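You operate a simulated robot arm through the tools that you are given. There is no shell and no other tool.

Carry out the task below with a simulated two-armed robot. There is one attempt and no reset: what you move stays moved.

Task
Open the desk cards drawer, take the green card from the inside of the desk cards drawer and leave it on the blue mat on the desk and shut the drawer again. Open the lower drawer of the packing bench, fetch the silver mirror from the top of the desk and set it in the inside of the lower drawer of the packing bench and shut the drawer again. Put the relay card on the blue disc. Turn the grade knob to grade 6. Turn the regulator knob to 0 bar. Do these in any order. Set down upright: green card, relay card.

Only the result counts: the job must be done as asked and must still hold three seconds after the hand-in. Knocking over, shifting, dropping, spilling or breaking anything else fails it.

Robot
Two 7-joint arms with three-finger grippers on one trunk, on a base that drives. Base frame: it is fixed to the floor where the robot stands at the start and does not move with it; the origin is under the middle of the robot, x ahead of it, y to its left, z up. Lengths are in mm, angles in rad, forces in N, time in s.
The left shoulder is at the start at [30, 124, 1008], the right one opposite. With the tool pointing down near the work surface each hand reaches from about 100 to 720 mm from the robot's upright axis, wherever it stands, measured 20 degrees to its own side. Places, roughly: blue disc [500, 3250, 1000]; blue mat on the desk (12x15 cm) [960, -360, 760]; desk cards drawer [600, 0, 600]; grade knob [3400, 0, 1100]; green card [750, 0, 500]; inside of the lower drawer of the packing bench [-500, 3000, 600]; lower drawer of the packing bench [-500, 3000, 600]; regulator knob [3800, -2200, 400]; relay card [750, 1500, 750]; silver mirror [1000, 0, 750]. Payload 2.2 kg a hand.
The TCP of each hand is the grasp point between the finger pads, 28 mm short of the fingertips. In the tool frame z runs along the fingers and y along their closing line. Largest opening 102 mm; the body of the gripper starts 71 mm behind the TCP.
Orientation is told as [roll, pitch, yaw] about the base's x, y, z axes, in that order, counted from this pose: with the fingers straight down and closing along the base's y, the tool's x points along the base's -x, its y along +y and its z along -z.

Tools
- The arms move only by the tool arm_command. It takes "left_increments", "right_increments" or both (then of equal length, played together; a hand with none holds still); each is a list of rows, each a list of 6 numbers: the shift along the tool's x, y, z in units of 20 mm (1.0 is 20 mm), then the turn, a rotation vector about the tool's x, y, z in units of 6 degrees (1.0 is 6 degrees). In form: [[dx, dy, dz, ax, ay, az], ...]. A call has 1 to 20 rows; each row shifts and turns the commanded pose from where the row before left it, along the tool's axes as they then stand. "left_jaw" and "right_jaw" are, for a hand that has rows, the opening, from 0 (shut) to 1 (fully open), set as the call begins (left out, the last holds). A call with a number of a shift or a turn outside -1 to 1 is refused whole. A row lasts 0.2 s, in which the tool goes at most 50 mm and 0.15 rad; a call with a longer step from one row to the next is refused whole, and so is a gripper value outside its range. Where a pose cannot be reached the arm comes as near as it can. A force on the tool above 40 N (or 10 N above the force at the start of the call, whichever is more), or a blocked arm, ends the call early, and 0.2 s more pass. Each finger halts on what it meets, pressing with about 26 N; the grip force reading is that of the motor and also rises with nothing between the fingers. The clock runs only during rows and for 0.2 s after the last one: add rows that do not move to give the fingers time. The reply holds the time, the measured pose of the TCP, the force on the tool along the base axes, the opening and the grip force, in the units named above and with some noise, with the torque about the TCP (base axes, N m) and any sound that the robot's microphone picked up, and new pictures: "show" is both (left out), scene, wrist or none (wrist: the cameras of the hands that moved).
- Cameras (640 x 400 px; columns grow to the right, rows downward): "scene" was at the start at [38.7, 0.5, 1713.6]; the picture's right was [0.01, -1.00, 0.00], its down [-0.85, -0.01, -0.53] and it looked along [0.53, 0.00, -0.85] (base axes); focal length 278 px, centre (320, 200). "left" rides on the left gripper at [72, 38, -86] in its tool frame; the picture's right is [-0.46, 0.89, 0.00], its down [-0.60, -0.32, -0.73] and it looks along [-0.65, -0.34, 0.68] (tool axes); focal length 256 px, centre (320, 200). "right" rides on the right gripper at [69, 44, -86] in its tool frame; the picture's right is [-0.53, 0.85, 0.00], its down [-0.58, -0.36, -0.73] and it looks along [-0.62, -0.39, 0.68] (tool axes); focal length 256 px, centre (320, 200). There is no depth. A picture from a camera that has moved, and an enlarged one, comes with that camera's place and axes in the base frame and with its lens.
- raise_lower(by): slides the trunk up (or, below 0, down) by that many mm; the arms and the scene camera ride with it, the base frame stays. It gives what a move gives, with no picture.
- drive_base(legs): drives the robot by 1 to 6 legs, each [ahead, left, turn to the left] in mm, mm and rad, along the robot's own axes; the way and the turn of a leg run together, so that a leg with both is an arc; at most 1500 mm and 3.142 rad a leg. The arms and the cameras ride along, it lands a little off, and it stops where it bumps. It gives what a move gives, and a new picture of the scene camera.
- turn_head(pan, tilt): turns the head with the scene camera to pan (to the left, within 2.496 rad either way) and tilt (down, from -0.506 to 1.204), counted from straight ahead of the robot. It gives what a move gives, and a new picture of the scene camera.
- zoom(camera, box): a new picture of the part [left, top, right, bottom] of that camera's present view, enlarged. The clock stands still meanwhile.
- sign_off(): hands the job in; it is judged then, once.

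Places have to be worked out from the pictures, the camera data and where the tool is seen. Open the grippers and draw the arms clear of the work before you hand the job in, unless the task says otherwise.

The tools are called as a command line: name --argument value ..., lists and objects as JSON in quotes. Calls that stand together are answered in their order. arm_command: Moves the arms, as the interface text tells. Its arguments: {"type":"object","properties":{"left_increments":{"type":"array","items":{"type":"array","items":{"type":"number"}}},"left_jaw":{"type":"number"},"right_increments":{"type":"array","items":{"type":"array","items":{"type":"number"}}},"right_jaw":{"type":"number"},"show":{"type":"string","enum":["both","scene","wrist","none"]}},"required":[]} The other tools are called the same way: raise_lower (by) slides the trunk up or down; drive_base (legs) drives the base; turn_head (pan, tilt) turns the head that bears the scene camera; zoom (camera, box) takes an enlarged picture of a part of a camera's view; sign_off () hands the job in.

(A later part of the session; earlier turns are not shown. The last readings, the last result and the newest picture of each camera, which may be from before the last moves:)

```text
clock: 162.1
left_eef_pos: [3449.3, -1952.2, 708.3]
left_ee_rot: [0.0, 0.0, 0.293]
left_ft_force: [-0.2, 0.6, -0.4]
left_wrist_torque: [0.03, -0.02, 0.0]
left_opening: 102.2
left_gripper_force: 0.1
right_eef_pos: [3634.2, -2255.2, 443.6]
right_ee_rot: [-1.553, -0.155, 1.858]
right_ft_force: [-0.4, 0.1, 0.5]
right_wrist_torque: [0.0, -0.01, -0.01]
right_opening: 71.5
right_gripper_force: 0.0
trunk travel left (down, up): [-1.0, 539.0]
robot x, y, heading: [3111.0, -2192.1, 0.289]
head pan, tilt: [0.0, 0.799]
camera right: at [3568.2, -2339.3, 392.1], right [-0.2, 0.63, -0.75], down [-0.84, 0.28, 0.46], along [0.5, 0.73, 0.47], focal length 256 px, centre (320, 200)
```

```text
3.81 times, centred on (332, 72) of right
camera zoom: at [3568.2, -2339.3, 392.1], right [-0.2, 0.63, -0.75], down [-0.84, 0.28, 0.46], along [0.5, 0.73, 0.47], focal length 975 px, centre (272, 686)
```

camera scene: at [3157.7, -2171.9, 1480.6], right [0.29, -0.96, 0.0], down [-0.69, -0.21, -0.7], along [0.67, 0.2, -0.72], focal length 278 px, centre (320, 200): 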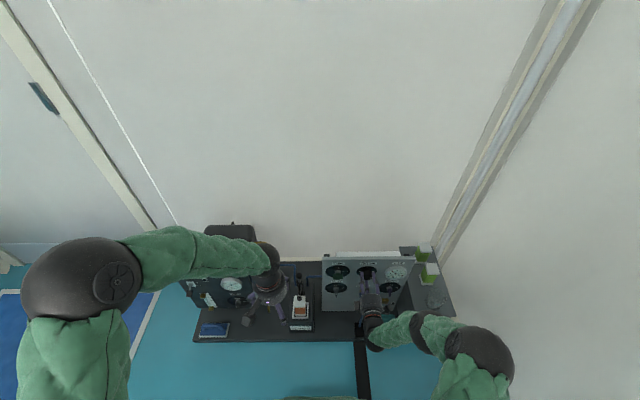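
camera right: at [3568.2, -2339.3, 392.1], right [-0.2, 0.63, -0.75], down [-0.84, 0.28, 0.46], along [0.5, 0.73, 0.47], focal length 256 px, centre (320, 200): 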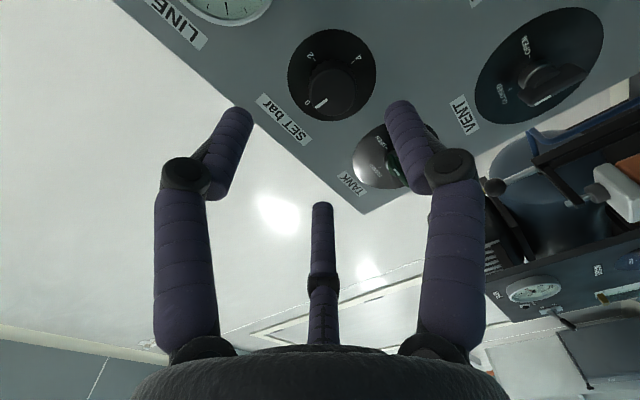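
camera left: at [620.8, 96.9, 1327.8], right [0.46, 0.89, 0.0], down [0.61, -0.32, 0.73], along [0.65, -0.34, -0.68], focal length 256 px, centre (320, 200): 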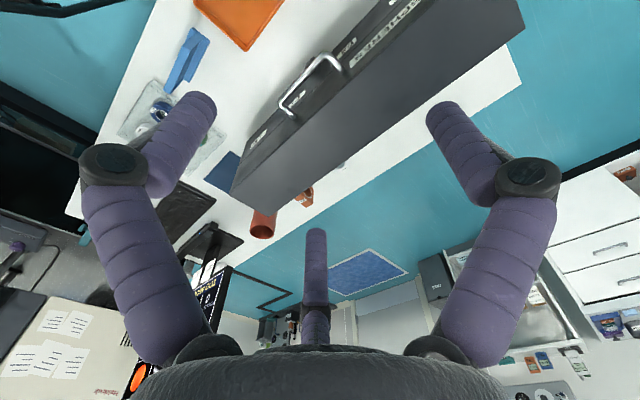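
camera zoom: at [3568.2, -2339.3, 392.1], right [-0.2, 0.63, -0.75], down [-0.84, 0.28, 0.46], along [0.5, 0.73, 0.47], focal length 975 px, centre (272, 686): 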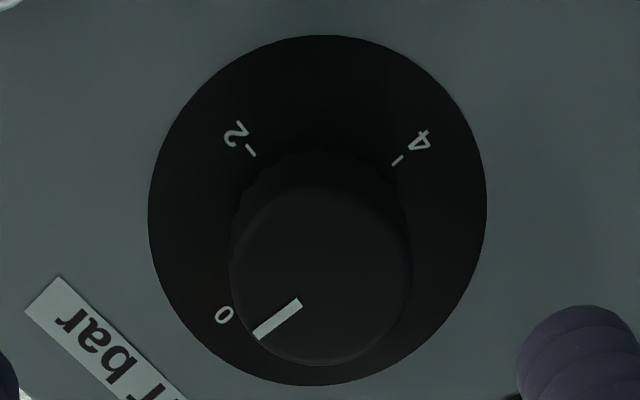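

The residual is only ~2–3° (≈0.05 bar) and the gauge reads 0; that is good. I back away, raise the trunk, and unroll the right hand to its neutral posture.

drive_base --legs '[[-350, 0, 0]]'

raise_lower --by 249

arm_command --right_increments '[[0, 0, 0, 0, 0, 1], [0, 0, 0, 0, 0, 1], [0, 0, 0, 0, 0, 1], [0, 0, 0, 0, 0, 1], [0, 0, 0, 0, 0, 1], [0, 0, 0, 0, 0, 1], [0, 0, 0, 0, 0, 1], [0, 0, 0, 0, 0, 1], [0, 0, 0, 0, 0, 1], [0, 0, 0, 0, 0, 1], [0, 0, 0, 0, 0, 1], [0, 0, 0, 0, 0, 1], [0, 0, 0, 0, 0, 1], [0, 0, 0, 0, 0, 1]]' --show "none"

arm_command --right_increments '[[-1, -0.3, 0, 0, 0, 0], [-1, -0.3, 0, 0, 0, 0], [-1, -0.3, 0, 0, 0, 0], [-1, -0.3, 0, 0, 0, 0], [-1, -0.3, 0, 0, 0, 0], [-1, -0.3, 0, 0, 0, 0], [-1, -0.3, -0.3, 0, 0, 0], [-1, -0.3, -0.3, 0, 0, 0], [-1, -0.3, -0.3, 0, 0, 0], [-1, -0.3, -0.3, 0, 0, 0], [-1, -0.3, -0.3, 0, 0, 0], [-1, -0.3, -0.3, 0, 0, 0], [-1, -0.3, -0.3, 0, 0, 0], [-1, -0.3, -0.3, 0, 0, 0], [-1, -0.3, -0.3, 0, 0, 0]]' --show "none"

arm_command --right_increments '[[0, 0, 0, 0, 1, 0], [0, 0, 0, 0, 1, 0], [0, 0, 0, 0, 1, 0], [0, 0, 0, 0, 1, 0], [0, 0, 0, 0, 1, 0], [0, 0, 0, 0, 1, 0], [0, 0, 0, 0, 1, 0], [0, 0, 0, 0, 1, 0], [0, 0, 0, 0, 1, 0], [0, 0, 0, 0, 1, 0], [0, 0, 0, 0, 1, 0], [0, 0, 0, 0, 1, 0], [0, 0, 0, 0, 1, 0], [0, 0, 0, 0, 1, 0], [0, 0, 0, 0, 1, 0]]' --show "scene"

```text
clock: 164.4
left_eef_pos: [3119.0, -2052.0, 708.0]
left_ee_rot: [0.001, -0.001, 0.286]
left_ft_force: [0.6, -0.5, 0.7]
left_wrist_torque: [0.01, -0.04, -0.02]
left_opening: 102.0
left_gripper_force: 0.1
right_eef_pos: [3303.2, -2355.3, 443.4]
right_ee_rot: [-1.553, -0.154, 1.854]
right_ft_force: [-0.2, 0.6, -0.3]
right_wrist_torque: [0.04, 0.0, 0.01]
right_opening: 71.5
right_gripper_force: 0.0
trunk travel left (down, up): [-1.0, 539.0]
robot x, y, heading: [2781.0, -2280.8, 0.283]
head pan, tilt: [0.0, 0.799]
camera scene: at [2827.8, -2270.9, 1480.5], right [0.28, -0.96, 0.0], down [-0.69, -0.2, -0.7], along [0.67, 0.2, -0.72], focal length 278 px, centre (320, 200)
```

scene: 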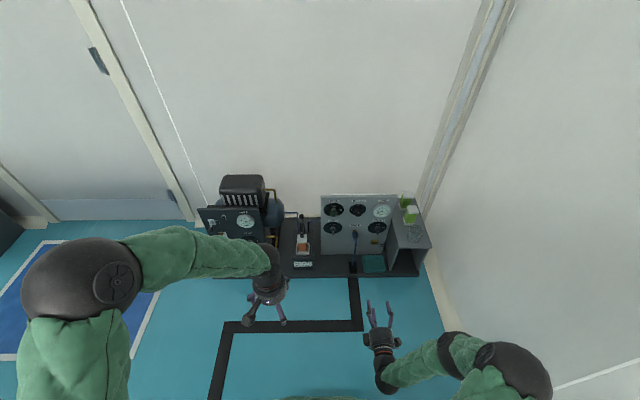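

```text
clock: 166.9
left_eef_pos: [3118.4, -2052.6, 956.4]
left_ee_rot: [0.001, 0.0, 0.283]
left_ft_force: [-0.5, 0.4, 0.2]
left_wrist_torque: [0.0, -0.03, 0.0]
left_opening: 101.8
left_gripper_force: 0.1
right_eef_pos: [3302.7, -2354.6, 693.2]
right_ee_rot: [-1.554, -0.153, 1.854]
right_ft_force: [-0.2, 0.3, -0.2]
right_wrist_torque: [0.0, 0.02, 0.05]
right_opening: 71.5
right_gripper_force: 0.1
trunk travel left (down, up): [-250.0, 290.0]
robot x, y, heading: [2779.1, -2284.8, 0.286]
head pan, tilt: [0.0, 0.799]
```

```text
clock: 169.9
left_eef_pos: [3118.2, -2052.2, 956.9]
left_ee_rot: [0.001, -0.001, 0.285]
left_ft_force: [-0.8, -0.4, -0.6]
left_wrist_torque: [-0.04, -0.01, -0.01]
left_opening: 102.0
left_gripper_force: 0.0
right_eef_pos: [3303.6, -2354.7, 693.7]
right_ee_rot: [1.253, -1.517, -0.969]
right_ft_force: [-0.3, -0.2, 0.9]
right_wrist_torque: [-0.01, 0.0, 0.0]
right_opening: 71.5
right_gripper_force: 0.1
trunk travel left (down, up): [-250.0, 290.0]
robot x, y, heading: [2781.1, -2287.8, 0.284]
head pan, tilt: [0.0, 0.799]
```

```text
clock: 173.2
left_eef_pos: [3117.2, -2052.0, 956.8]
left_ee_rot: [0.001, 0.001, 0.284]
left_ft_force: [-0.1, 0.6, -0.5]
left_wrist_torque: [0.0, -0.03, 0.03]
left_opening: 102.0
left_gripper_force: 0.0
right_eef_pos: [3285.0, -2470.0, 990.3]
right_ee_rot: [1.244, -1.519, -0.96]
right_ft_force: [-0.2, -0.1, 0.3]
right_wrist_torque: [0.0, -0.03, 0.01]
right_opening: 71.4
right_gripper_force: 0.1
trunk travel left (down, up): [-250.0, 290.0]
robot x, y, heading: [2773.7, -2285.5, 0.285]
head pan, tilt: [0.0, 0.799]
```

```text
clock: 176.3
left_eef_pos: [3119.0, -2052.5, 955.5]
left_ee_rot: [0.0, 0.001, 0.283]
left_ft_force: [0.5, 0.4, -0.8]
left_wrist_torque: [-0.03, 0.03, 0.01]
left_opening: 102.2
left_gripper_force: 0.1
right_eef_pos: [3287.1, -2469.3, 988.6]
right_ee_rot: [0.049, 0.02, 0.285]
right_ft_force: [-0.4, -0.3, 0.7]
right_wrist_torque: [0.04, -0.01, 0.01]
right_opening: 71.5
right_gripper_force: 0.1
trunk travel left (down, up): [-250.0, 290.0]
robot x, y, heading: [2777.3, -2285.3, 0.285]
head pan, tilt: [0.0, 0.799]
camera scene: at [2828.9, -2270.8, 1729.5], right [0.28, -0.96, 0.0], down [-0.69, -0.2, -0.7], along [0.67, 0.2, -0.72], focal length 278 px, centre (320, 200)
```

scene: 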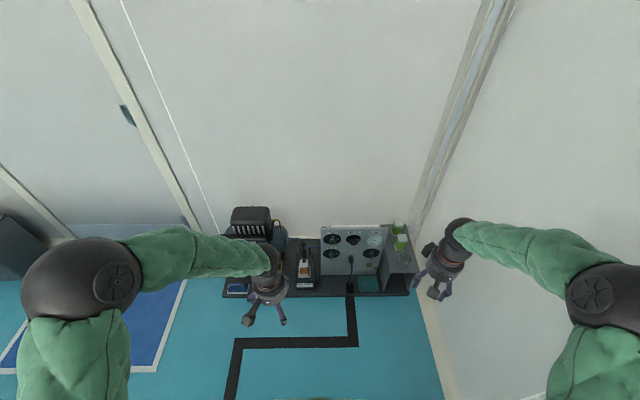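

Both knobs are done. I drive to the open floor behind the desk and turn around to face it.

drive_base --legs '[[-40, 890, 0], [-40, 890, 0], [0, 0, 3.141]]'

turn_head --pan 0.3 --tilt 0.7

```text
clock: 192.8
left_eef_pos: [1904.6, -839.2, 957.2]
left_ee_rot: [0.001, 0.001, -2.823]
left_ft_force: [-0.3, -0.5, 0.1]
left_wrist_torque: [0.0, -0.03, 0.0]
left_opening: 102.2
left_gripper_force: 0.2
right_eef_pos: [1722.2, -428.0, 988.5]
right_ee_rot: [0.048, 0.017, -2.823]
right_ft_force: [0.0, -0.6, -0.3]
right_wrist_torque: [0.01, -0.03, 0.02]
right_opening: 71.3
right_gripper_force: 0.1
trunk travel left (down, up): [-250.0, 290.0]
robot x, y, heading: [2236.7, -590.6, -2.82]
head pan, tilt: [0.0, 0.799]
camera scene: at [2186.2, -610.0, 1729.5], right [-0.31, 0.95, 0.0], down [0.68, 0.22, -0.7], along [-0.66, -0.22, -0.72], focal length 278 px, centre (320, 200)
```

scene: 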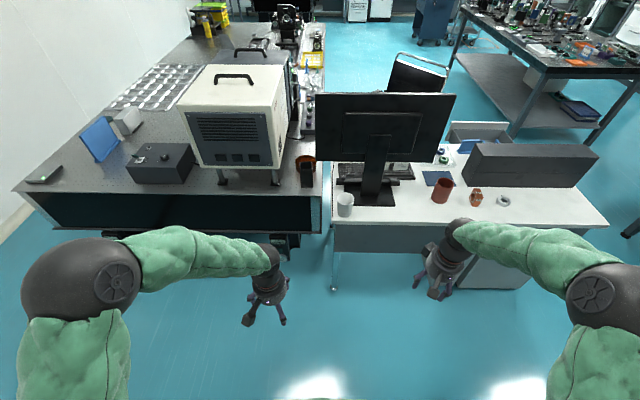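

```text
clock: 193.6
left_eef_pos: [1904.9, -838.0, 957.7]
left_ee_rot: [0.001, 0.0, -2.823]
left_ft_force: [0.4, -0.9, 0.4]
left_wrist_torque: [0.0, 0.0, -0.01]
left_opening: 101.7
left_gripper_force: 0.1
right_eef_pos: [1722.1, -427.2, 989.1]
right_ee_rot: [0.049, 0.019, -2.825]
right_ft_force: [0.1, 0.1, -0.1]
right_wrist_torque: [0.0, 0.03, -0.03]
right_opening: 71.4
right_gripper_force: 0.0
trunk travel left (down, up): [-250.0, 290.0]
robot x, y, heading: [2236.8, -595.4, -2.82]
head pan, tilt: [0.3, 0.7]
camera scene: at [2193.6, -633.8, 1737.7], right [-0.58, 0.82, 0.0], down [0.53, 0.37, -0.76], along [-0.62, -0.44, -0.64], focal length 278 px, centre (320, 200)
```

scene: 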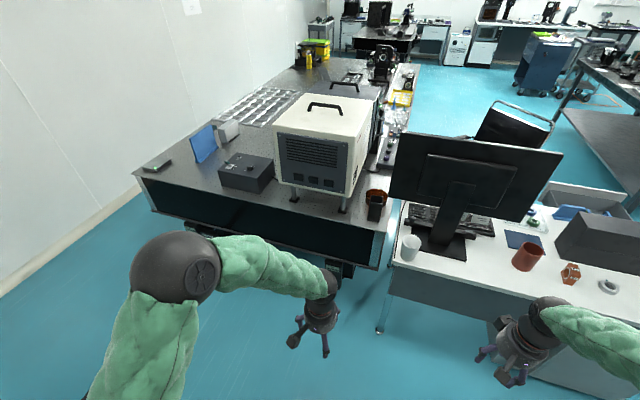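

The mirror is visible behind the box from here (about (1040, -65)). I slide right and then approach the desk's back side so it lies ahead of the right hand, clear of the monitor.

drive_base --legs '[[0, -821, 0], [0, 0, -0.037], [400, 0, 0]]'

turn_head --pan -0.05 --tilt 1.0

zoom --camera "scene" --box '[240, 100, 440, 240]'

```text
clock: 200.5
left_eef_pos: [1245.4, -165.9, 957.3]
left_ee_rot: [0.0, 0.002, -2.853]
left_ft_force: [0.6, -0.1, 0.0]
left_wrist_torque: [0.0, 0.02, 0.03]
left_opening: 102.2
left_gripper_force: 0.0
right_eef_pos: [1078.5, 251.9, 988.2]
right_ee_rot: [0.05, 0.017, -2.856]
right_ft_force: [0.2, -0.9, -0.1]
right_wrist_torque: [0.0, 0.01, 0.0]
right_opening: 71.7
right_gripper_force: 0.1
trunk travel left (down, up): [-250.0, 290.0]
robot x, y, heading: [1587.7, 66.7, -2.854]
head pan, tilt: [0.3, 0.7]
camera scene: at [1541.1, 30.2, 1737.7], right [-0.55, 0.83, 0.0], down [0.54, 0.36, -0.76], along [-0.64, -0.42, -0.64], focal length 278 px, centre (320, 200)
```

scene: 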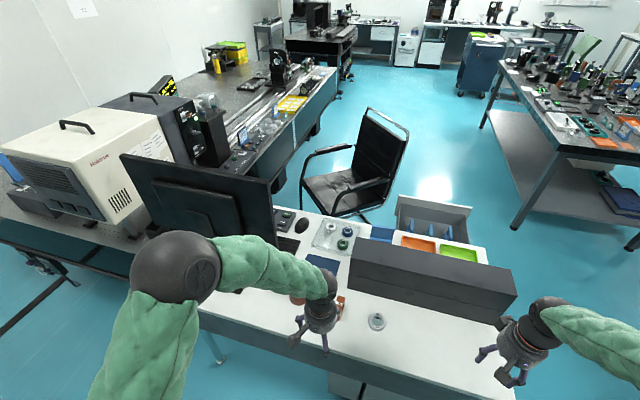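

```text
clock: 201.3
left_eef_pos: [1246.2, -163.4, 956.4]
left_ee_rot: [0.0, 0.0, -2.856]
left_ft_force: [1.0, -0.1, 0.4]
left_wrist_torque: [-0.01, 0.02, -0.01]
left_opening: 102.0
left_gripper_force: 0.1
right_eef_pos: [1077.7, 251.3, 989.4]
right_ee_rot: [0.048, 0.018, -2.855]
right_ft_force: [-0.1, 0.3, 0.5]
right_wrist_torque: [0.0, -0.01, -0.02]
right_opening: 71.5
right_gripper_force: 0.0
trunk travel left (down, up): [-250.0, 290.0]
robot x, y, heading: [1580.5, 69.2, -2.854]
head pan, tilt: [-0.051, 1.0]
camera scene: at [1545.1, 61.2, 1714.4], right [-0.23, 0.97, 0.0], down [0.82, 0.2, -0.54], along [-0.53, -0.13, -0.84], focal length 278 px, centre (320, 200)
```

scene: 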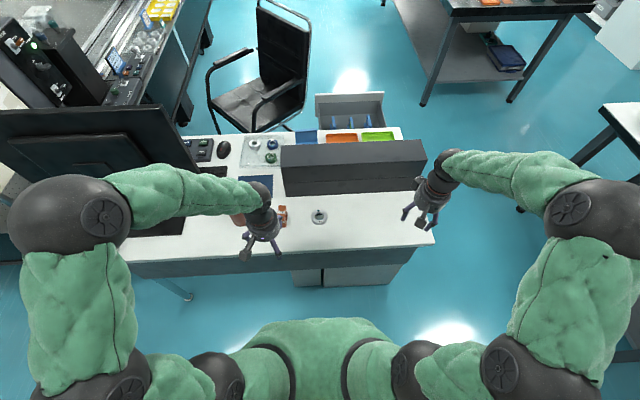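

```text
2.86 times, centred on (340, 170) of scene
camera zoom: at [1545.1, 61.2, 1714.4], right [-0.23, 0.97, 0.0], down [0.82, 0.2, -0.54], along [-0.53, -0.13, -0.84], focal length 794 px, centre (263, 286)
```

zoom: 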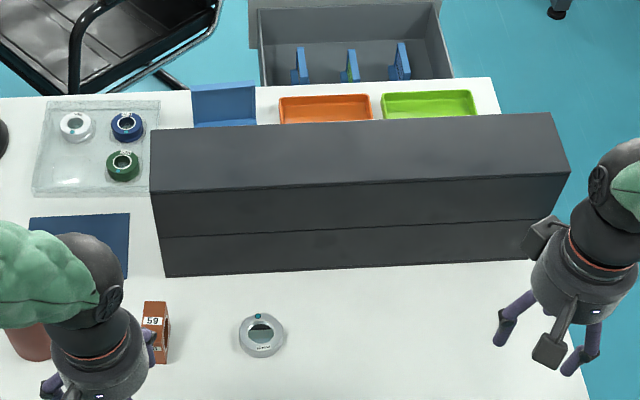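

The mirror lies at (1034, -65), 62 mm across. I shift right 150 mm so the left hand can take it (keeping the right hand free for drawers), and advance the left hand over it.

drive_base --legs '[[0, -150, 0]]'

arm_command --left_increments '[[-1, 0, 0, 0, 0, 0], [-1, 0, 0, 0, 0, 0], [-1, 0, 0, 0, 0, 0], [-1, 0, 0, 0, 0, 0], [-1, 0, 0, 0, 0, 0], [-1, 0, 0, 0, 0, 0], [-1, 0, 0, 0, 0, 0], [-0.8, 0, 0, 0, 0, 0]]' --left_jaw 1.0 --show "both"

zoom --camera "scene" --box '[200, 130, 360, 260]'

```text
clock: 202.7
left_eef_pos: [1202.5, -18.9, 957.2]
left_ee_rot: [0.002, 0.0, -2.859]
left_ft_force: [0.6, 1.1, 0.0]
left_wrist_torque: [-0.04, 0.0, 0.0]
left_opening: 102.1
left_gripper_force: 0.1
right_eef_pos: [1034.8, 399.4, 989.5]
right_ee_rot: [0.052, 0.017, -2.858]
right_ft_force: [-0.4, 0.5, -0.6]
right_wrist_torque: [-0.04, -0.02, -0.01]
right_opening: 71.2
right_gripper_force: 0.0
trunk travel left (down, up): [-250.0, 290.0]
robot x, y, heading: [1542.5, 214.9, -2.859]
head pan, tilt: [-0.051, 1.0]
camera scene: at [1502.7, 206.9, 1714.4], right [-0.23, 0.97, 0.0], down [0.82, 0.19, -0.54], along [-0.53, -0.13, -0.84], focal length 278 px, centre (320, 200)
```

scene: 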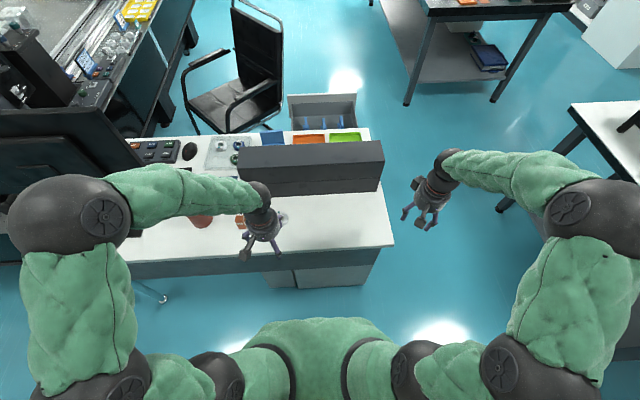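

```text
clock: 204.5
left_eef_pos: [1053.1, -63.8, 958.0]
left_ee_rot: [0.001, 0.001, -2.857]
left_ft_force: [0.1, 0.6, 0.0]
left_wrist_torque: [0.04, -0.02, 0.03]
left_opening: 102.0
left_gripper_force: 0.1
right_eef_pos: [1037.1, 396.8, 989.2]
right_ee_rot: [0.051, 0.016, -2.859]
right_ft_force: [-0.1, -0.1, 0.4]
right_wrist_torque: [-0.02, 0.0, -0.01]
right_opening: 71.5
right_gripper_force: 0.0
trunk travel left (down, up): [-250.0, 290.0]
robot x, y, heading: [1542.3, 214.7, -2.859]
head pan, tilt: [-0.051, 1.0]
camera scene: at [1502.8, 204.7, 1714.3], right [-0.23, 0.97, 0.0], down [0.82, 0.19, -0.54], along [-0.53, -0.12, -0.84], focal length 278 px, centre (320, 200)
camera left: at [1133.5, -80.2, 1043.7], right [-0.2, -0.98, 0.0], down [-0.67, 0.14, 0.73], along [-0.72, 0.15, -0.68], focal length 256 px, centre (320, 200)
```

scene: 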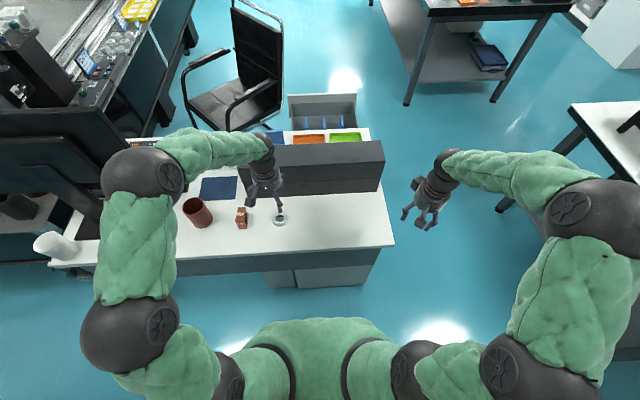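
left: 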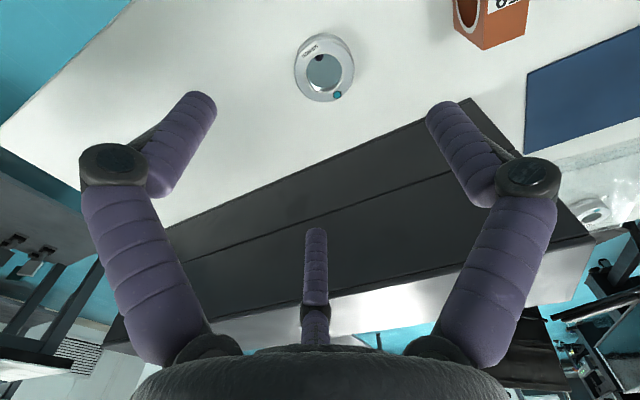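

```text
3.08 times, centred on (280, 195) of scene
camera zoom: at [1502.8, 204.7, 1714.3], right [-0.23, 0.97, 0.0], down [0.82, 0.19, -0.54], along [-0.53, -0.12, -0.84], focal length 856 px, centre (443, 215)
```

zoom: 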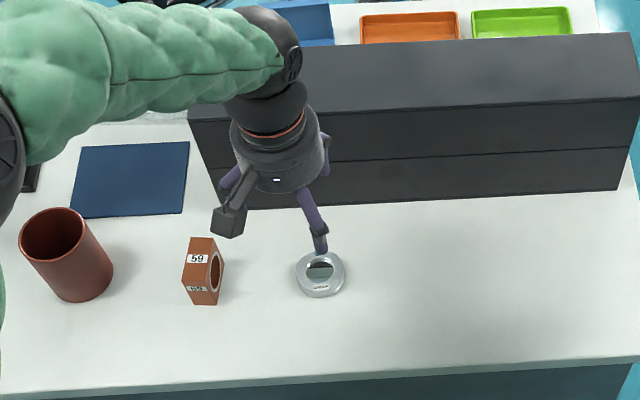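

Both views give (1035, -64). I centre over it and descend to just above it.

arm_command --left_increments '[[-0.86, -0.25, 0, 0, 0, 0], [0, 0, 1, 0, 0, 0], [0, 0, 1, 0, 0, 0], [0, 0, 1, 0, 0, 0], [0, 0, 1, 0, 0, 0], [0, 0, 1, 0, 0, 0], [0, 0, 1, 0, 0, 0], [0, 0, 1, 0, 0, 0]]' --show "both"

zoom --camera "scene" --box '[220, 150, 340, 250]'

```text
clock: 206.3
left_eef_pos: [1036.6, -64.7, 816.3]
left_ee_rot: [0.001, 0.001, -2.857]
left_ft_force: [-0.2, -0.1, -0.1]
left_wrist_torque: [0.0, -0.05, -0.01]
left_opening: 101.7
left_gripper_force: 0.1
right_eef_pos: [1036.1, 396.6, 988.9]
right_ee_rot: [0.048, 0.017, -2.859]
right_ft_force: [0.0, 0.1, -0.2]
right_wrist_torque: [0.01, -0.02, -0.04]
right_opening: 71.7
right_gripper_force: 0.1
trunk travel left (down, up): [-250.0, 290.0]
robot x, y, heading: [1545.2, 211.5, -2.859]
head pan, tilt: [-0.051, 1.0]
camera scene: at [1502.9, 204.5, 1714.3], right [-0.23, 0.97, 0.0], down [0.82, 0.19, -0.54], along [-0.53, -0.12, -0.84], focal length 278 px, centre (320, 200)
camera left: at [1116.9, -79.7, 902.7], right [-0.2, -0.98, 0.0], down [-0.67, 0.14, 0.73], along [-0.72, 0.15, -0.68], focal length 256 px, centre (320, 200)
```

scene: 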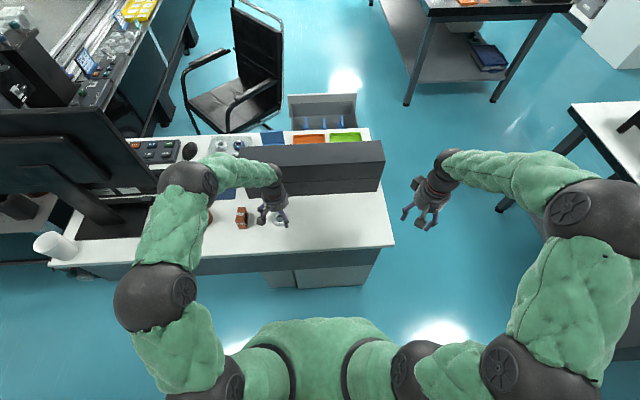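
left: 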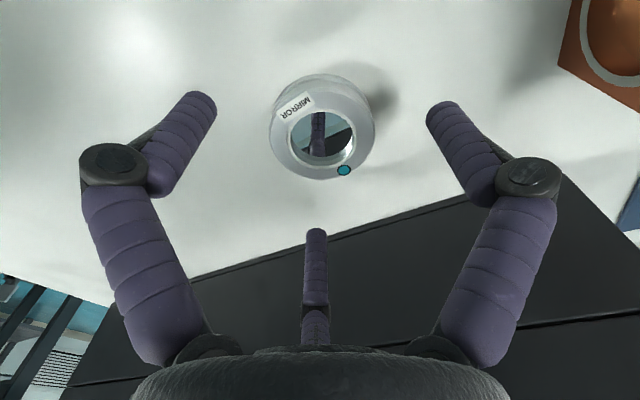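

```text
4.00 times, centred on (280, 200) of scene
camera zoom: at [1502.9, 204.5, 1714.3], right [-0.23, 0.97, 0.0], down [0.82, 0.19, -0.54], along [-0.53, -0.12, -0.84], focal length 1112 px, centre (480, 200)
```

zoom: 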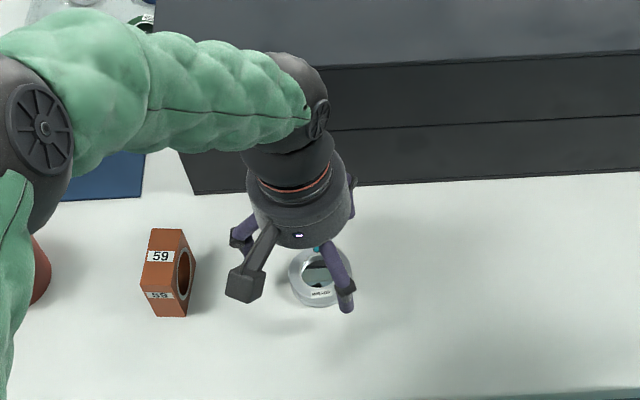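

Centred. I descend 26 mm more and close on the ring.

arm_command --left_increments '[[0, 0, 0.7, 0, 0, 0], [0, 0, 0.6, 0, 0, 0]]' --show "none"

arm_command --left_increments '[[0, 0, 0, 0, 0, 0], [0, 0, 0, 0, 0, 0], [0, 0, 0, 0, 0, 0]]' --left_jaw 0.0 --show "wrist"

```text
clock: 206.9
left_eef_pos: [1035.7, -63.4, 791.1]
left_ee_rot: [0.0, -0.001, -2.859]
left_ft_force: [0.2, -0.4, -0.1]
left_wrist_torque: [0.02, -0.02, 0.02]
left_opening: 102.0
left_gripper_force: 0.2
right_eef_pos: [1036.6, 397.7, 988.9]
right_ee_rot: [0.05, 0.019, -2.859]
right_ft_force: [0.1, 0.7, 0.3]
right_wrist_torque: [-0.02, 0.02, 0.02]
right_opening: 71.4
right_gripper_force: 0.1
trunk travel left (down, up): [-250.0, 290.0]
robot x, y, heading: [1542.6, 210.7, -2.862]
head pan, tilt: [-0.051, 1.0]
```

```text
clock: 207.7
left_eef_pos: [1036.6, -65.1, 790.7]
left_ee_rot: [0.001, -0.002, -2.858]
left_ft_force: [-2.2, -0.3, 5.2]
left_wrist_torque: [-0.14, 0.04, -0.06]
left_opening: 58.0
left_gripper_force: 26.1
right_eef_pos: [1035.8, 396.4, 989.2]
right_ee_rot: [0.052, 0.017, -2.859]
right_ft_force: [0.4, 0.4, 0.6]
right_wrist_torque: [-0.02, -0.01, -0.01]
right_opening: 71.1
right_gripper_force: 0.1
trunk travel left (down, up): [-250.0, 290.0]
robot x, y, heading: [1545.7, 210.3, -2.857]
head pan, tilt: [-0.051, 1.0]
camera left: at [1116.4, -79.7, 877.6], right [-0.2, -0.98, 0.0], down [-0.67, 0.14, 0.73], along [-0.72, 0.15, -0.68], focal length 256 px, centre (320, 200)
```

left: 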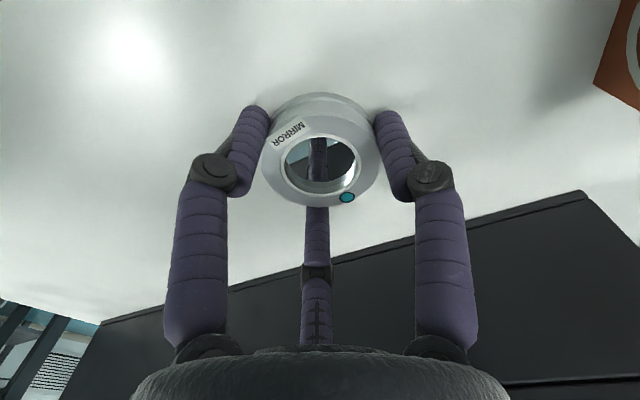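

The mirror ring is gripped at 58 mm. I lift it straight up and draw it back.

arm_command --left_increments '[[0, 0, -0.5, 0, 0, 0], [0, 0, -1, 0, 0, 0], [0, 0, -1, 0, 0, 0], [0, 0, -1, 0, 0, 0], [0, 0, -1, 0, 0, 0], [0, 0, -1, 0, 0, 0], [0, 0, -1, 0, 0, 0], [0, 0, -1, 0, 0, 0], [0, 0, -1, 0, 0, 0], [0, 0, -1, 0, 0, 0], [0.8, 0, 0, 0, 0, 0], [0.8, 0, 0, 0, 0, 0], [0.8, 0, 0, 0, 0, 0], [0.8, 0, 0, 0, 0, 0], [0.8, 0, 0, 0, 0, 0], [0.8, 0, 0, 0, 0, 0], [0.8, 0, 0, 0, 0, 0], [0.8, 0, 0, 0, 0, 0]]' --show "both"

```text
clock: 211.5
left_eef_pos: [1160.0, -29.4, 980.8]
left_ee_rot: [0.001, 0.0, -2.86]
left_ft_force: [0.0, -0.2, -0.7]
left_wrist_torque: [0.0, 0.0, 0.02]
left_opening: 58.2
left_gripper_force: 25.8
right_eef_pos: [1037.0, 396.9, 988.7]
right_ee_rot: [0.05, 0.016, -2.858]
right_ft_force: [-0.5, 0.2, -0.6]
right_wrist_torque: [0.01, 0.04, 0.03]
right_opening: 71.3
right_gripper_force: 0.1
trunk travel left (down, up): [-250.0, 290.0]
robot x, y, heading: [1539.0, 210.4, -2.86]
head pan, tilt: [-0.051, 1.0]
camera scene: at [1503.9, 204.9, 1714.4], right [-0.23, 0.97, 0.0], down [0.82, 0.19, -0.54], along [-0.53, -0.12, -0.84], focal length 278 px, centre (320, 200)
camera left: at [1240.0, -43.7, 1067.6], right [-0.2, -0.98, 0.0], down [-0.67, 0.14, 0.73], along [-0.72, 0.15, -0.68], focal length 256 px, centre (320, 200)
```

scene: 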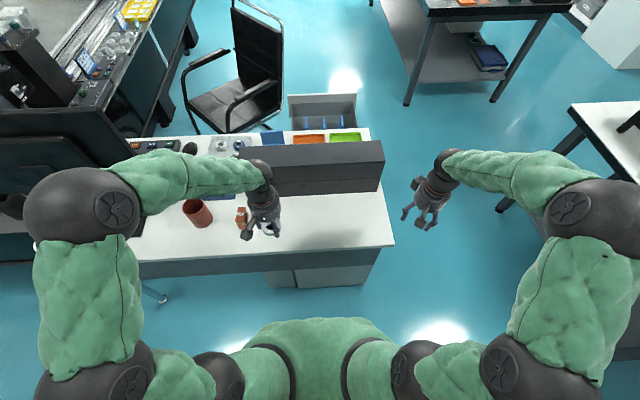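
left: 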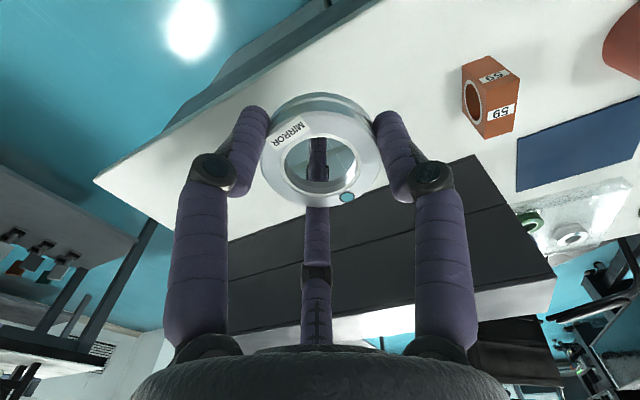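

The mirror is held in the left hand. I back off from the desk and slide right to the right-hand end of the white table, where the relay card stands at about (818, 1561).

drive_base --legs '[[-371, 0, 0], [0, -1388, 0]]'

turn_head --pan -0.2 --tilt 0.9

zoom --camera "scene" --box '[220, 80, 420, 220]'

```text
clock: 220.5
left_eef_pos: [1098.3, 1434.6, 979.6]
left_ee_rot: [0.001, 0.0, -2.837]
left_ft_force: [0.0, -0.3, -1.5]
left_wrist_torque: [0.01, 0.0, -0.02]
left_opening: 58.3
left_gripper_force: 25.7
right_eef_pos: [967.6, 1856.4, 990.5]
right_ee_rot: [0.052, 0.018, -2.835]
right_ft_force: [-0.6, -0.6, 0.5]
right_wrist_torque: [0.03, 0.01, -0.01]
right_opening: 71.4
right_gripper_force: 0.1
trunk travel left (down, up): [-250.0, 290.0]
robot x, y, heading: [1477.5, 1684.1, -2.837]
head pan, tilt: [-0.051, 1.0]
camera scene: at [1438.2, 1674.4, 1714.4], right [-0.25, 0.97, 0.0], down [0.81, 0.21, -0.54], along [-0.52, -0.14, -0.84], focal length 278 px, centre (320, 200)
```

scene: 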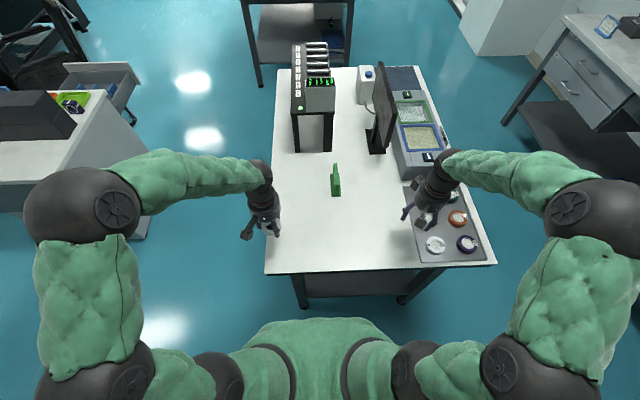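

```text
clock: 221.2
left_eef_pos: [1098.5, 1435.3, 980.9]
left_ee_rot: [0.001, 0.0, -2.838]
left_ft_force: [0.1, 0.1, -0.7]
left_wrist_torque: [0.02, 0.0, 0.01]
left_opening: 58.4
left_gripper_force: 25.7
right_eef_pos: [967.1, 1856.7, 988.6]
right_ee_rot: [0.049, 0.018, -2.835]
right_ft_force: [-0.6, 0.1, -0.4]
right_wrist_torque: [-0.03, 0.0, 0.04]
right_opening: 71.5
right_gripper_force: 0.0
trunk travel left (down, up): [-250.0, 290.0]
robot x, y, heading: [1479.0, 1683.4, -2.84]
head pan, tilt: [-0.201, 0.901]
camera scene: at [1430.7, 1683.5, 1721.6], right [-0.1, 0.99, 0.0], down [0.78, 0.08, -0.62], along [-0.62, -0.06, -0.78], focal length 278 px, centre (320, 200)
```

scene: 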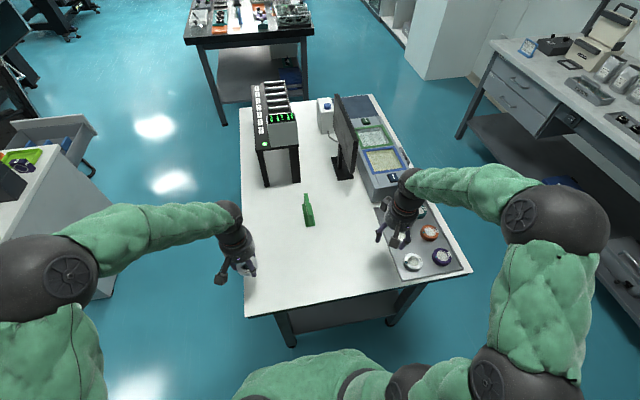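

```text
2.86 times, centred on (320, 150) of scene
camera zoom: at [1430.7, 1683.5, 1721.6], right [-0.1, 0.99, 0.0], down [0.78, 0.08, -0.62], along [-0.62, -0.06, -0.78], focal length 794 px, centre (320, 343)
```

zoom: 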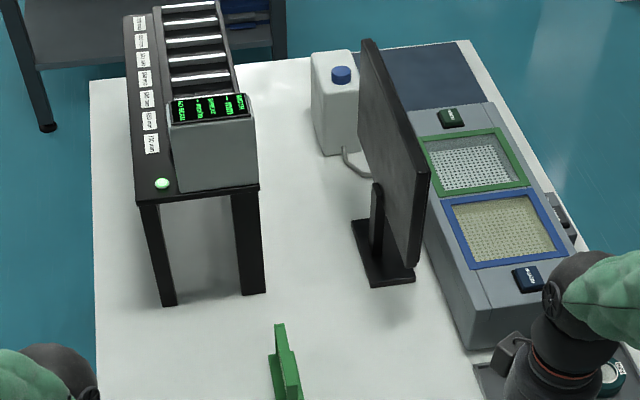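

The relay card stands edge-on to me, its plate running fore-aft, so a neutral hand closing left-right suits. I zoom on it.

zoom --camera "scene" --box '[280, 180, 340, 240]'

zoom --camera "right" --box '[0, 0, 640, 400]'

zoom --camera "left" --box '[0, 0, 640, 400]'

```text
6.67 times, centred on (310, 210) of scene
camera zoom: at [1430.7, 1683.5, 1721.6], right [-0.1, 0.99, 0.0], down [0.78, 0.08, -0.62], along [-0.62, -0.06, -0.78], focal length 1854 px, centre (387, 133)
```

zoom: 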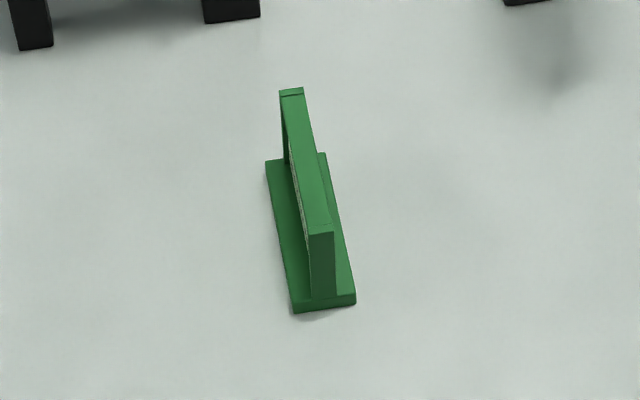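

```text
1.00 times, centred on (320, 200) of right (not enlarged: the box is as wide or as high as the picture)
camera zoom: at [1043.5, 1837.8, 1078.6], right [-0.26, -0.97, 0.03], down [-0.68, 0.21, 0.7], along [-0.68, 0.16, -0.71], focal length 256 px, centre (320, 200)
```

zoom: 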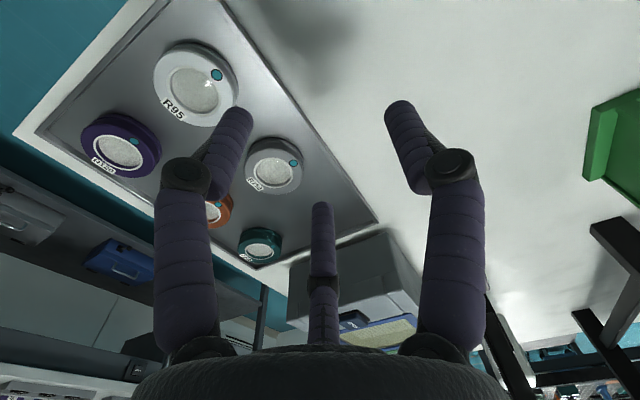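

```text
1.00 times, centred on (320, 200) of left (not enlarged: the box is as wide or as high as the picture)
camera zoom: at [1180.0, 1419.7, 1067.4], right [-0.18, -0.98, 0.0], down [-0.67, 0.12, 0.73], along [-0.72, 0.13, -0.68], focal length 256 px, centre (320, 200)
```

zoom: 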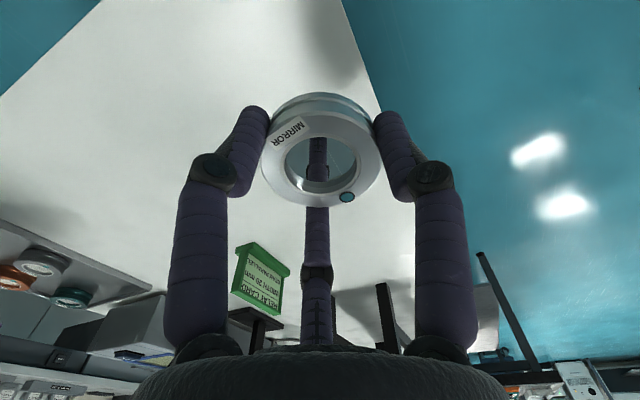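

The card's foot is at about (815, 1580, 842), plate top near z 921, plate aligned with my heading. I level the right hand and bring it above the card.

arm_command --right_increments '[[-0.95, 0.91, 0, 0.48, -0.17, 0], [-0.95, 0.91, 0, 0, 0, 0], [-0.95, 0.91, 0, 0, 0, 0], [-0.95, 0.91, 0, 0, 0, 0], [-0.95, 0.91, 0, 0, 0, 0], [-0.95, 0.91, 0, 0, 0, 0], [-0.95, 0.91, 0, 0, 0, 0], [-0.95, 0.91, 0, 0, 0, 0], [-0.95, 0.91, 0, 0, 0, 0], [-0.95, 0.91, 0, 0, 0, 0], [-0.95, 0.91, 0, 0, 0, 0], [-0.95, 0.91, 0, 0, 0, 0]]' --right_jaw 0.6 --show "both"

zoom --camera "scene" --box '[260, 150, 360, 250]'

```text
clock: 223.8
left_eef_pos: [1099.0, 1433.2, 979.3]
left_ee_rot: [0.001, 0.002, -2.836]
left_ft_force: [0.3, -0.1, -1.1]
left_wrist_torque: [-0.03, -0.01, 0.01]
left_opening: 58.5
left_gripper_force: 26.4
right_eef_pos: [814.9, 1577.7, 991.8]
right_ee_rot: [0.0, -0.001, -2.838]
right_ft_force: [-0.1, -0.4, 0.3]
right_wrist_torque: [0.02, -0.04, 0.0]
right_opening: 61.1
right_gripper_force: 0.1
trunk travel left (down, up): [-250.0, 290.0]
robot x, y, heading: [1474.9, 1679.8, -2.835]
head pan, tilt: [-0.201, 0.901]
camera scene: at [1430.1, 1682.8, 1721.6], right [-0.1, 0.99, 0.0], down [0.78, 0.08, -0.62], along [-0.62, -0.06, -0.78], focal length 278 px, centre (320, 200)
camera right: at [893.4, 1555.8, 1076.2], right [-0.26, -0.97, 0.0], down [-0.66, 0.17, 0.73], along [-0.71, 0.19, -0.68], focal length 256 px, centre (320, 200)
```

scene: 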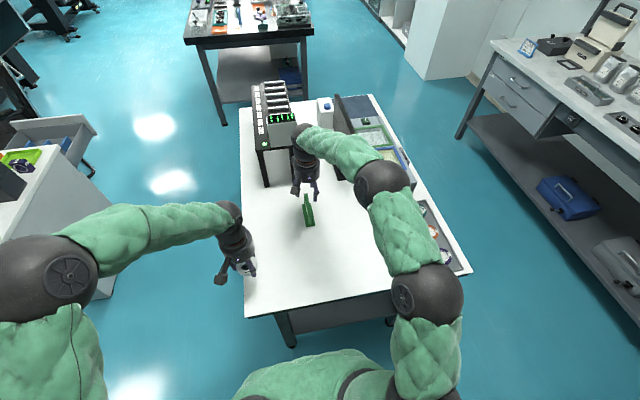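
right: 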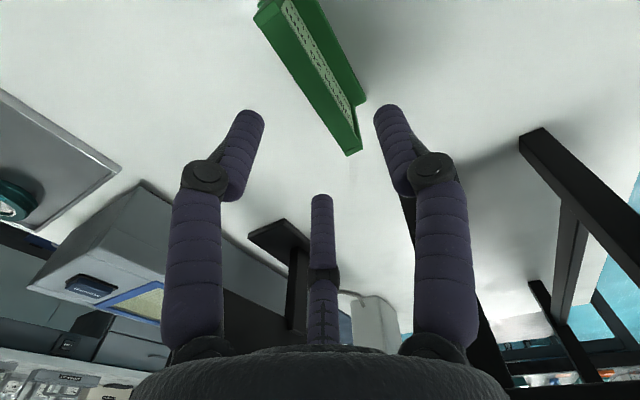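

```text
4.00 times, centred on (310, 200) of scene
camera zoom: at [1430.1, 1682.8, 1721.6], right [-0.1, 0.99, 0.0], down [0.78, 0.08, -0.62], along [-0.62, -0.06, -0.78], focal length 1112 px, centre (360, 200)
```

zoom: 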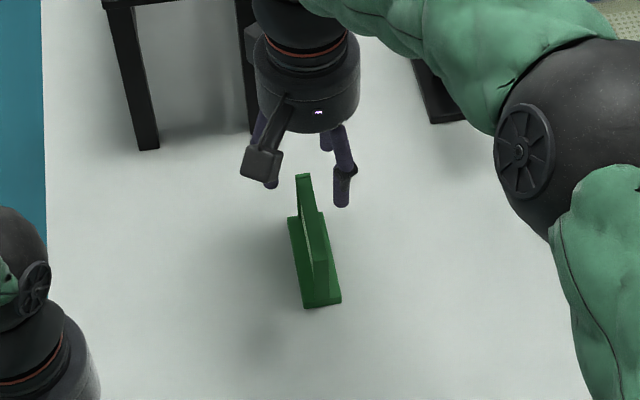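

The card's centre is about 12 mm nearer than the TCP. I shift back and descend 62 mm, then look.

arm_command --right_increments '[[0.6, 0, 0, 0, 0, 0], [0, 0, 0.8, 0, 0, 0], [0, 0, 0.8, 0, 0, 0], [0, 0, 0.8, 0, 0, 0], [0, 0, 0.7, 0, 0, 0]]' --right_jaw 0.7 --show "wrist"

zoom --camera "scene" --box '[270, 170, 350, 240]'

```text
clock: 225.0
left_eef_pos: [1100.3, 1434.0, 981.7]
left_ee_rot: [0.0, 0.002, -2.837]
left_ft_force: [-0.7, 0.1, -0.8]
left_wrist_torque: [0.03, 0.0, -0.01]
left_opening: 58.4
left_gripper_force: 26.2
right_eef_pos: [826.0, 1582.8, 927.6]
right_ee_rot: [-0.002, 0.002, -2.839]
right_ft_force: [1.9, 0.8, -0.1]
right_wrist_torque: [-0.01, 0.0, 0.0]
right_opening: 71.5
right_gripper_force: 0.0
trunk travel left (down, up): [-250.0, 290.0]
robot x, y, heading: [1478.6, 1681.3, -2.841]
head pan, tilt: [-0.201, 0.901]
camera right: at [905.2, 1560.8, 1013.7], right [-0.26, -0.97, 0.0], down [-0.66, 0.17, 0.73], along [-0.71, 0.19, -0.68], focal length 256 px, centre (320, 200)
```

right: 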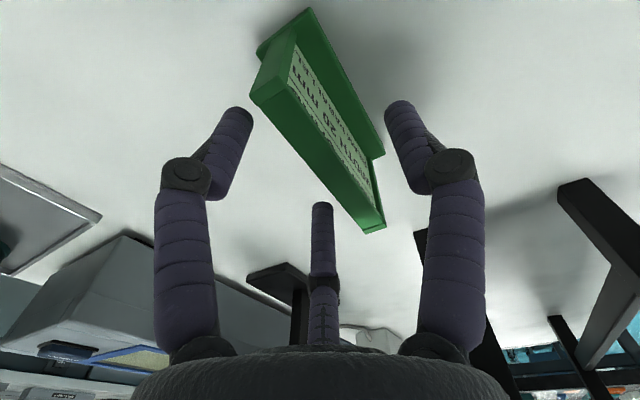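

```text
5.71 times, centred on (310, 205) of scene
camera zoom: at [1430.6, 1683.6, 1721.6], right [-0.1, 0.99, 0.0], down [0.78, 0.08, -0.62], along [-0.62, -0.06, -0.78], focal length 1589 px, centre (377, 171)
```

zoom: 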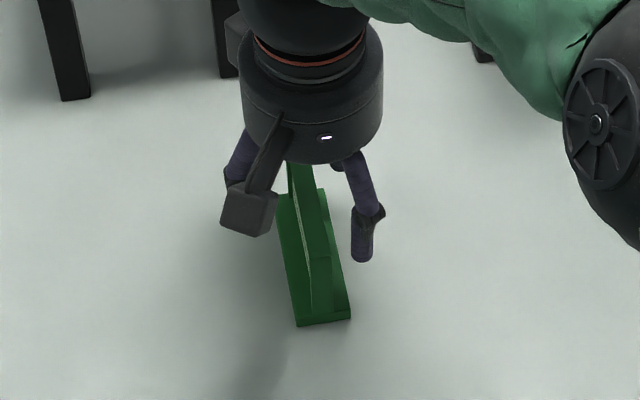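

The plate lies between the single finger and the pair. I descend 30 mm more and close.

arm_command --right_increments '[[0.3, 0.15, 0.7, 0, 0, 0], [0, 0, 0.8, 0, 0, 0]]' --show "none"

arm_command --right_increments '[[0, 0, 0, 0, 0, 0], [0, 0, 0, 0, 0, 0], [0, 0, 0, 0, 0, 0], [0, 0, 0, 0, 0, 0]]' --right_jaw 0.0 --show "both"

zoom --camera "scene" --box '[270, 170, 350, 240]'

```text
clock: 225.6
left_eef_pos: [1098.7, 1434.2, 980.6]
left_ee_rot: [0.0, 0.001, -2.838]
left_ft_force: [-0.3, 0.2, -0.1]
left_wrist_torque: [0.0, -0.03, 0.01]
left_opening: 58.2
left_gripper_force: 26.2
right_eef_pos: [833.4, 1581.6, 896.5]
right_ee_rot: [-0.001, -0.001, -2.839]
right_ft_force: [-1.0, 0.1, 0.4]
right_wrist_torque: [0.01, 0.02, -0.02]
right_opening: 71.7
right_gripper_force: 0.0
trunk travel left (down, up): [-250.0, 290.0]
robot x, y, heading: [1476.9, 1682.8, -2.838]
head pan, tilt: [-0.201, 0.901]
```

```text
clock: 226.6
left_eef_pos: [1099.9, 1432.7, 981.6]
left_ee_rot: [0.001, 0.0, -2.835]
left_ft_force: [0.3, -1.0, -0.2]
left_wrist_torque: [0.02, 0.0, 0.05]
left_opening: 58.3
left_gripper_force: 26.7
right_eef_pos: [832.9, 1582.5, 897.3]
right_ee_rot: [-0.001, -0.001, -2.839]
right_ft_force: [0.0, 0.1, 0.5]
right_wrist_torque: [0.01, -0.04, 0.01]
right_opening: 8.0
right_gripper_force: 26.0
trunk travel left (down, up): [-250.0, 290.0]
robot x, y, heading: [1479.5, 1684.5, -2.841]
head pan, tilt: [-0.201, 0.901]
camera scene: at [1430.6, 1683.6, 1721.6], right [-0.1, 0.99, 0.0], down [0.78, 0.08, -0.62], along [-0.62, -0.06, -0.78], focal length 278 px, centre (320, 200)
camera right: at [911.7, 1560.1, 983.7], right [-0.26, -0.97, 0.0], down [-0.66, 0.17, 0.73], along [-0.71, 0.19, -0.68], focal length 256 px, centre (320, 200)
```

scene: 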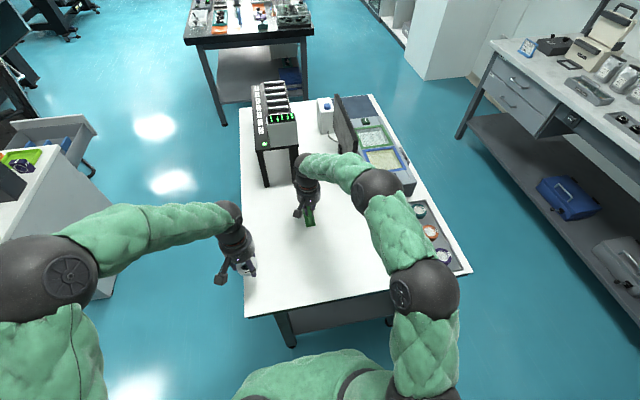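
right: 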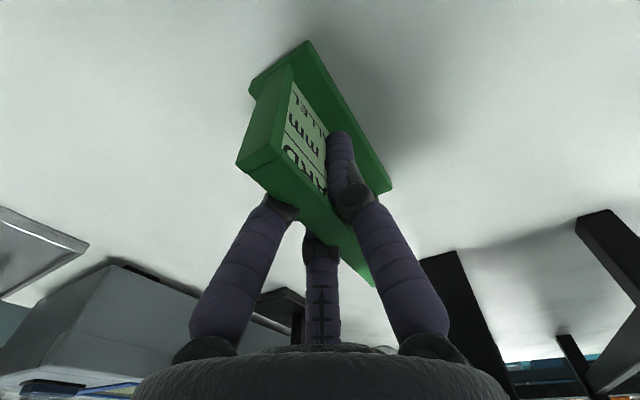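

```text
5.71 times, centred on (310, 205) of scene
camera zoom: at [1430.6, 1683.6, 1721.6], right [-0.1, 0.99, 0.0], down [0.78, 0.08, -0.62], along [-0.62, -0.06, -0.78], focal length 1589 px, centre (377, 171)
```

zoom: 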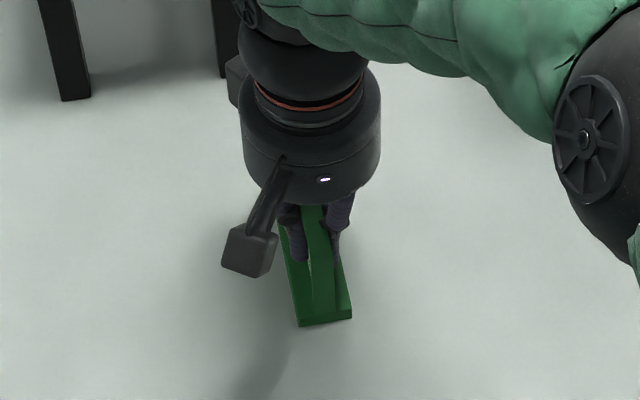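

Gripped (8 mm, 26 N) with hardly any side force. I lift it 100 mm and retract.

arm_command --right_increments '[[0, 0, -0.5, 0, 0, 0], [0, 0, -0.5, 0, 0, 0], [0, 0, -1, 0, 0, 0], [0, 0, -1, 0, 0, 0], [0, 0, -1, 0, 0, 0], [0, 0, -1, 0, 0, 0], [0, 0, -1, 0, 0, 0], [0.6, -0.6, -0.5, 0, 0, 0], [0.8, -0.8, 0, 0, 0, 0], [0.8, -0.8, 0, 0, 0, 0], [0.8, -0.8, 0, 0, 0, 0], [0.8, -0.8, 0, 0, 0, 0], [0.8, -0.8, 0, 0, 0, 0], [0.8, -0.8, 0, 0, 0, 0], [0.8, -0.8, 0, 0, 0, 0], [0.8, -0.8, 0, 0, 0, 0], [0.8, -0.8, 0, 0, 0, 0], [0.8, -0.8, 0, 0, 0, 0]]' --show "both"

```text
clock: 230.4
left_eef_pos: [1100.1, 1435.5, 980.8]
left_ee_rot: [0.0, 0.0, -2.837]
left_ft_force: [-0.3, -0.4, -1.4]
left_wrist_torque: [-0.01, -0.02, 0.01]
left_opening: 58.1
left_gripper_force: 26.2
right_eef_pos: [946.5, 1799.3, 1028.5]
right_ee_rot: [0.0, -0.004, -2.838]
right_ft_force: [-0.5, 0.9, -0.2]
right_wrist_torque: [0.01, 0.01, -0.01]
right_opening: 8.0
right_gripper_force: 25.9
trunk travel left (down, up): [-250.0, 290.0]
robot x, y, heading: [1480.2, 1678.7, -2.841]
head pan, tilt: [-0.201, 0.901]
camera scene: at [1431.2, 1684.3, 1721.6], right [-0.1, 0.99, 0.0], down [0.78, 0.08, -0.62], along [-0.62, -0.06, -0.78], focal length 278 px, centre (320, 200)
camera right: at [1024.8, 1777.2, 1114.7], right [-0.26, -0.97, 0.0], down [-0.66, 0.17, 0.73], along [-0.71, 0.19, -0.68], focal length 256 px, centre (320, 200)
```

scene: 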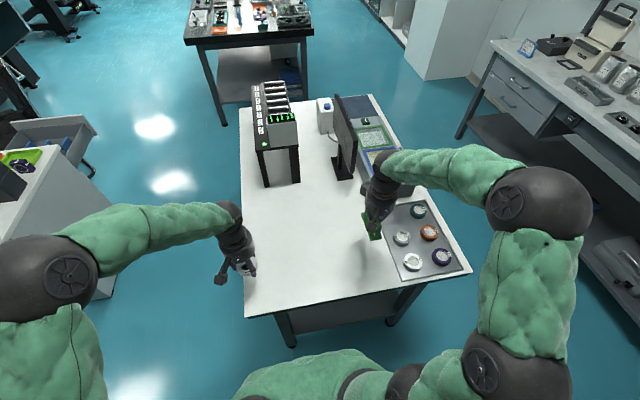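
right: 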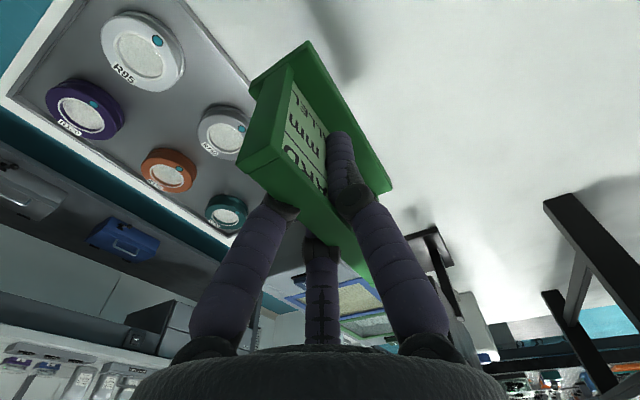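

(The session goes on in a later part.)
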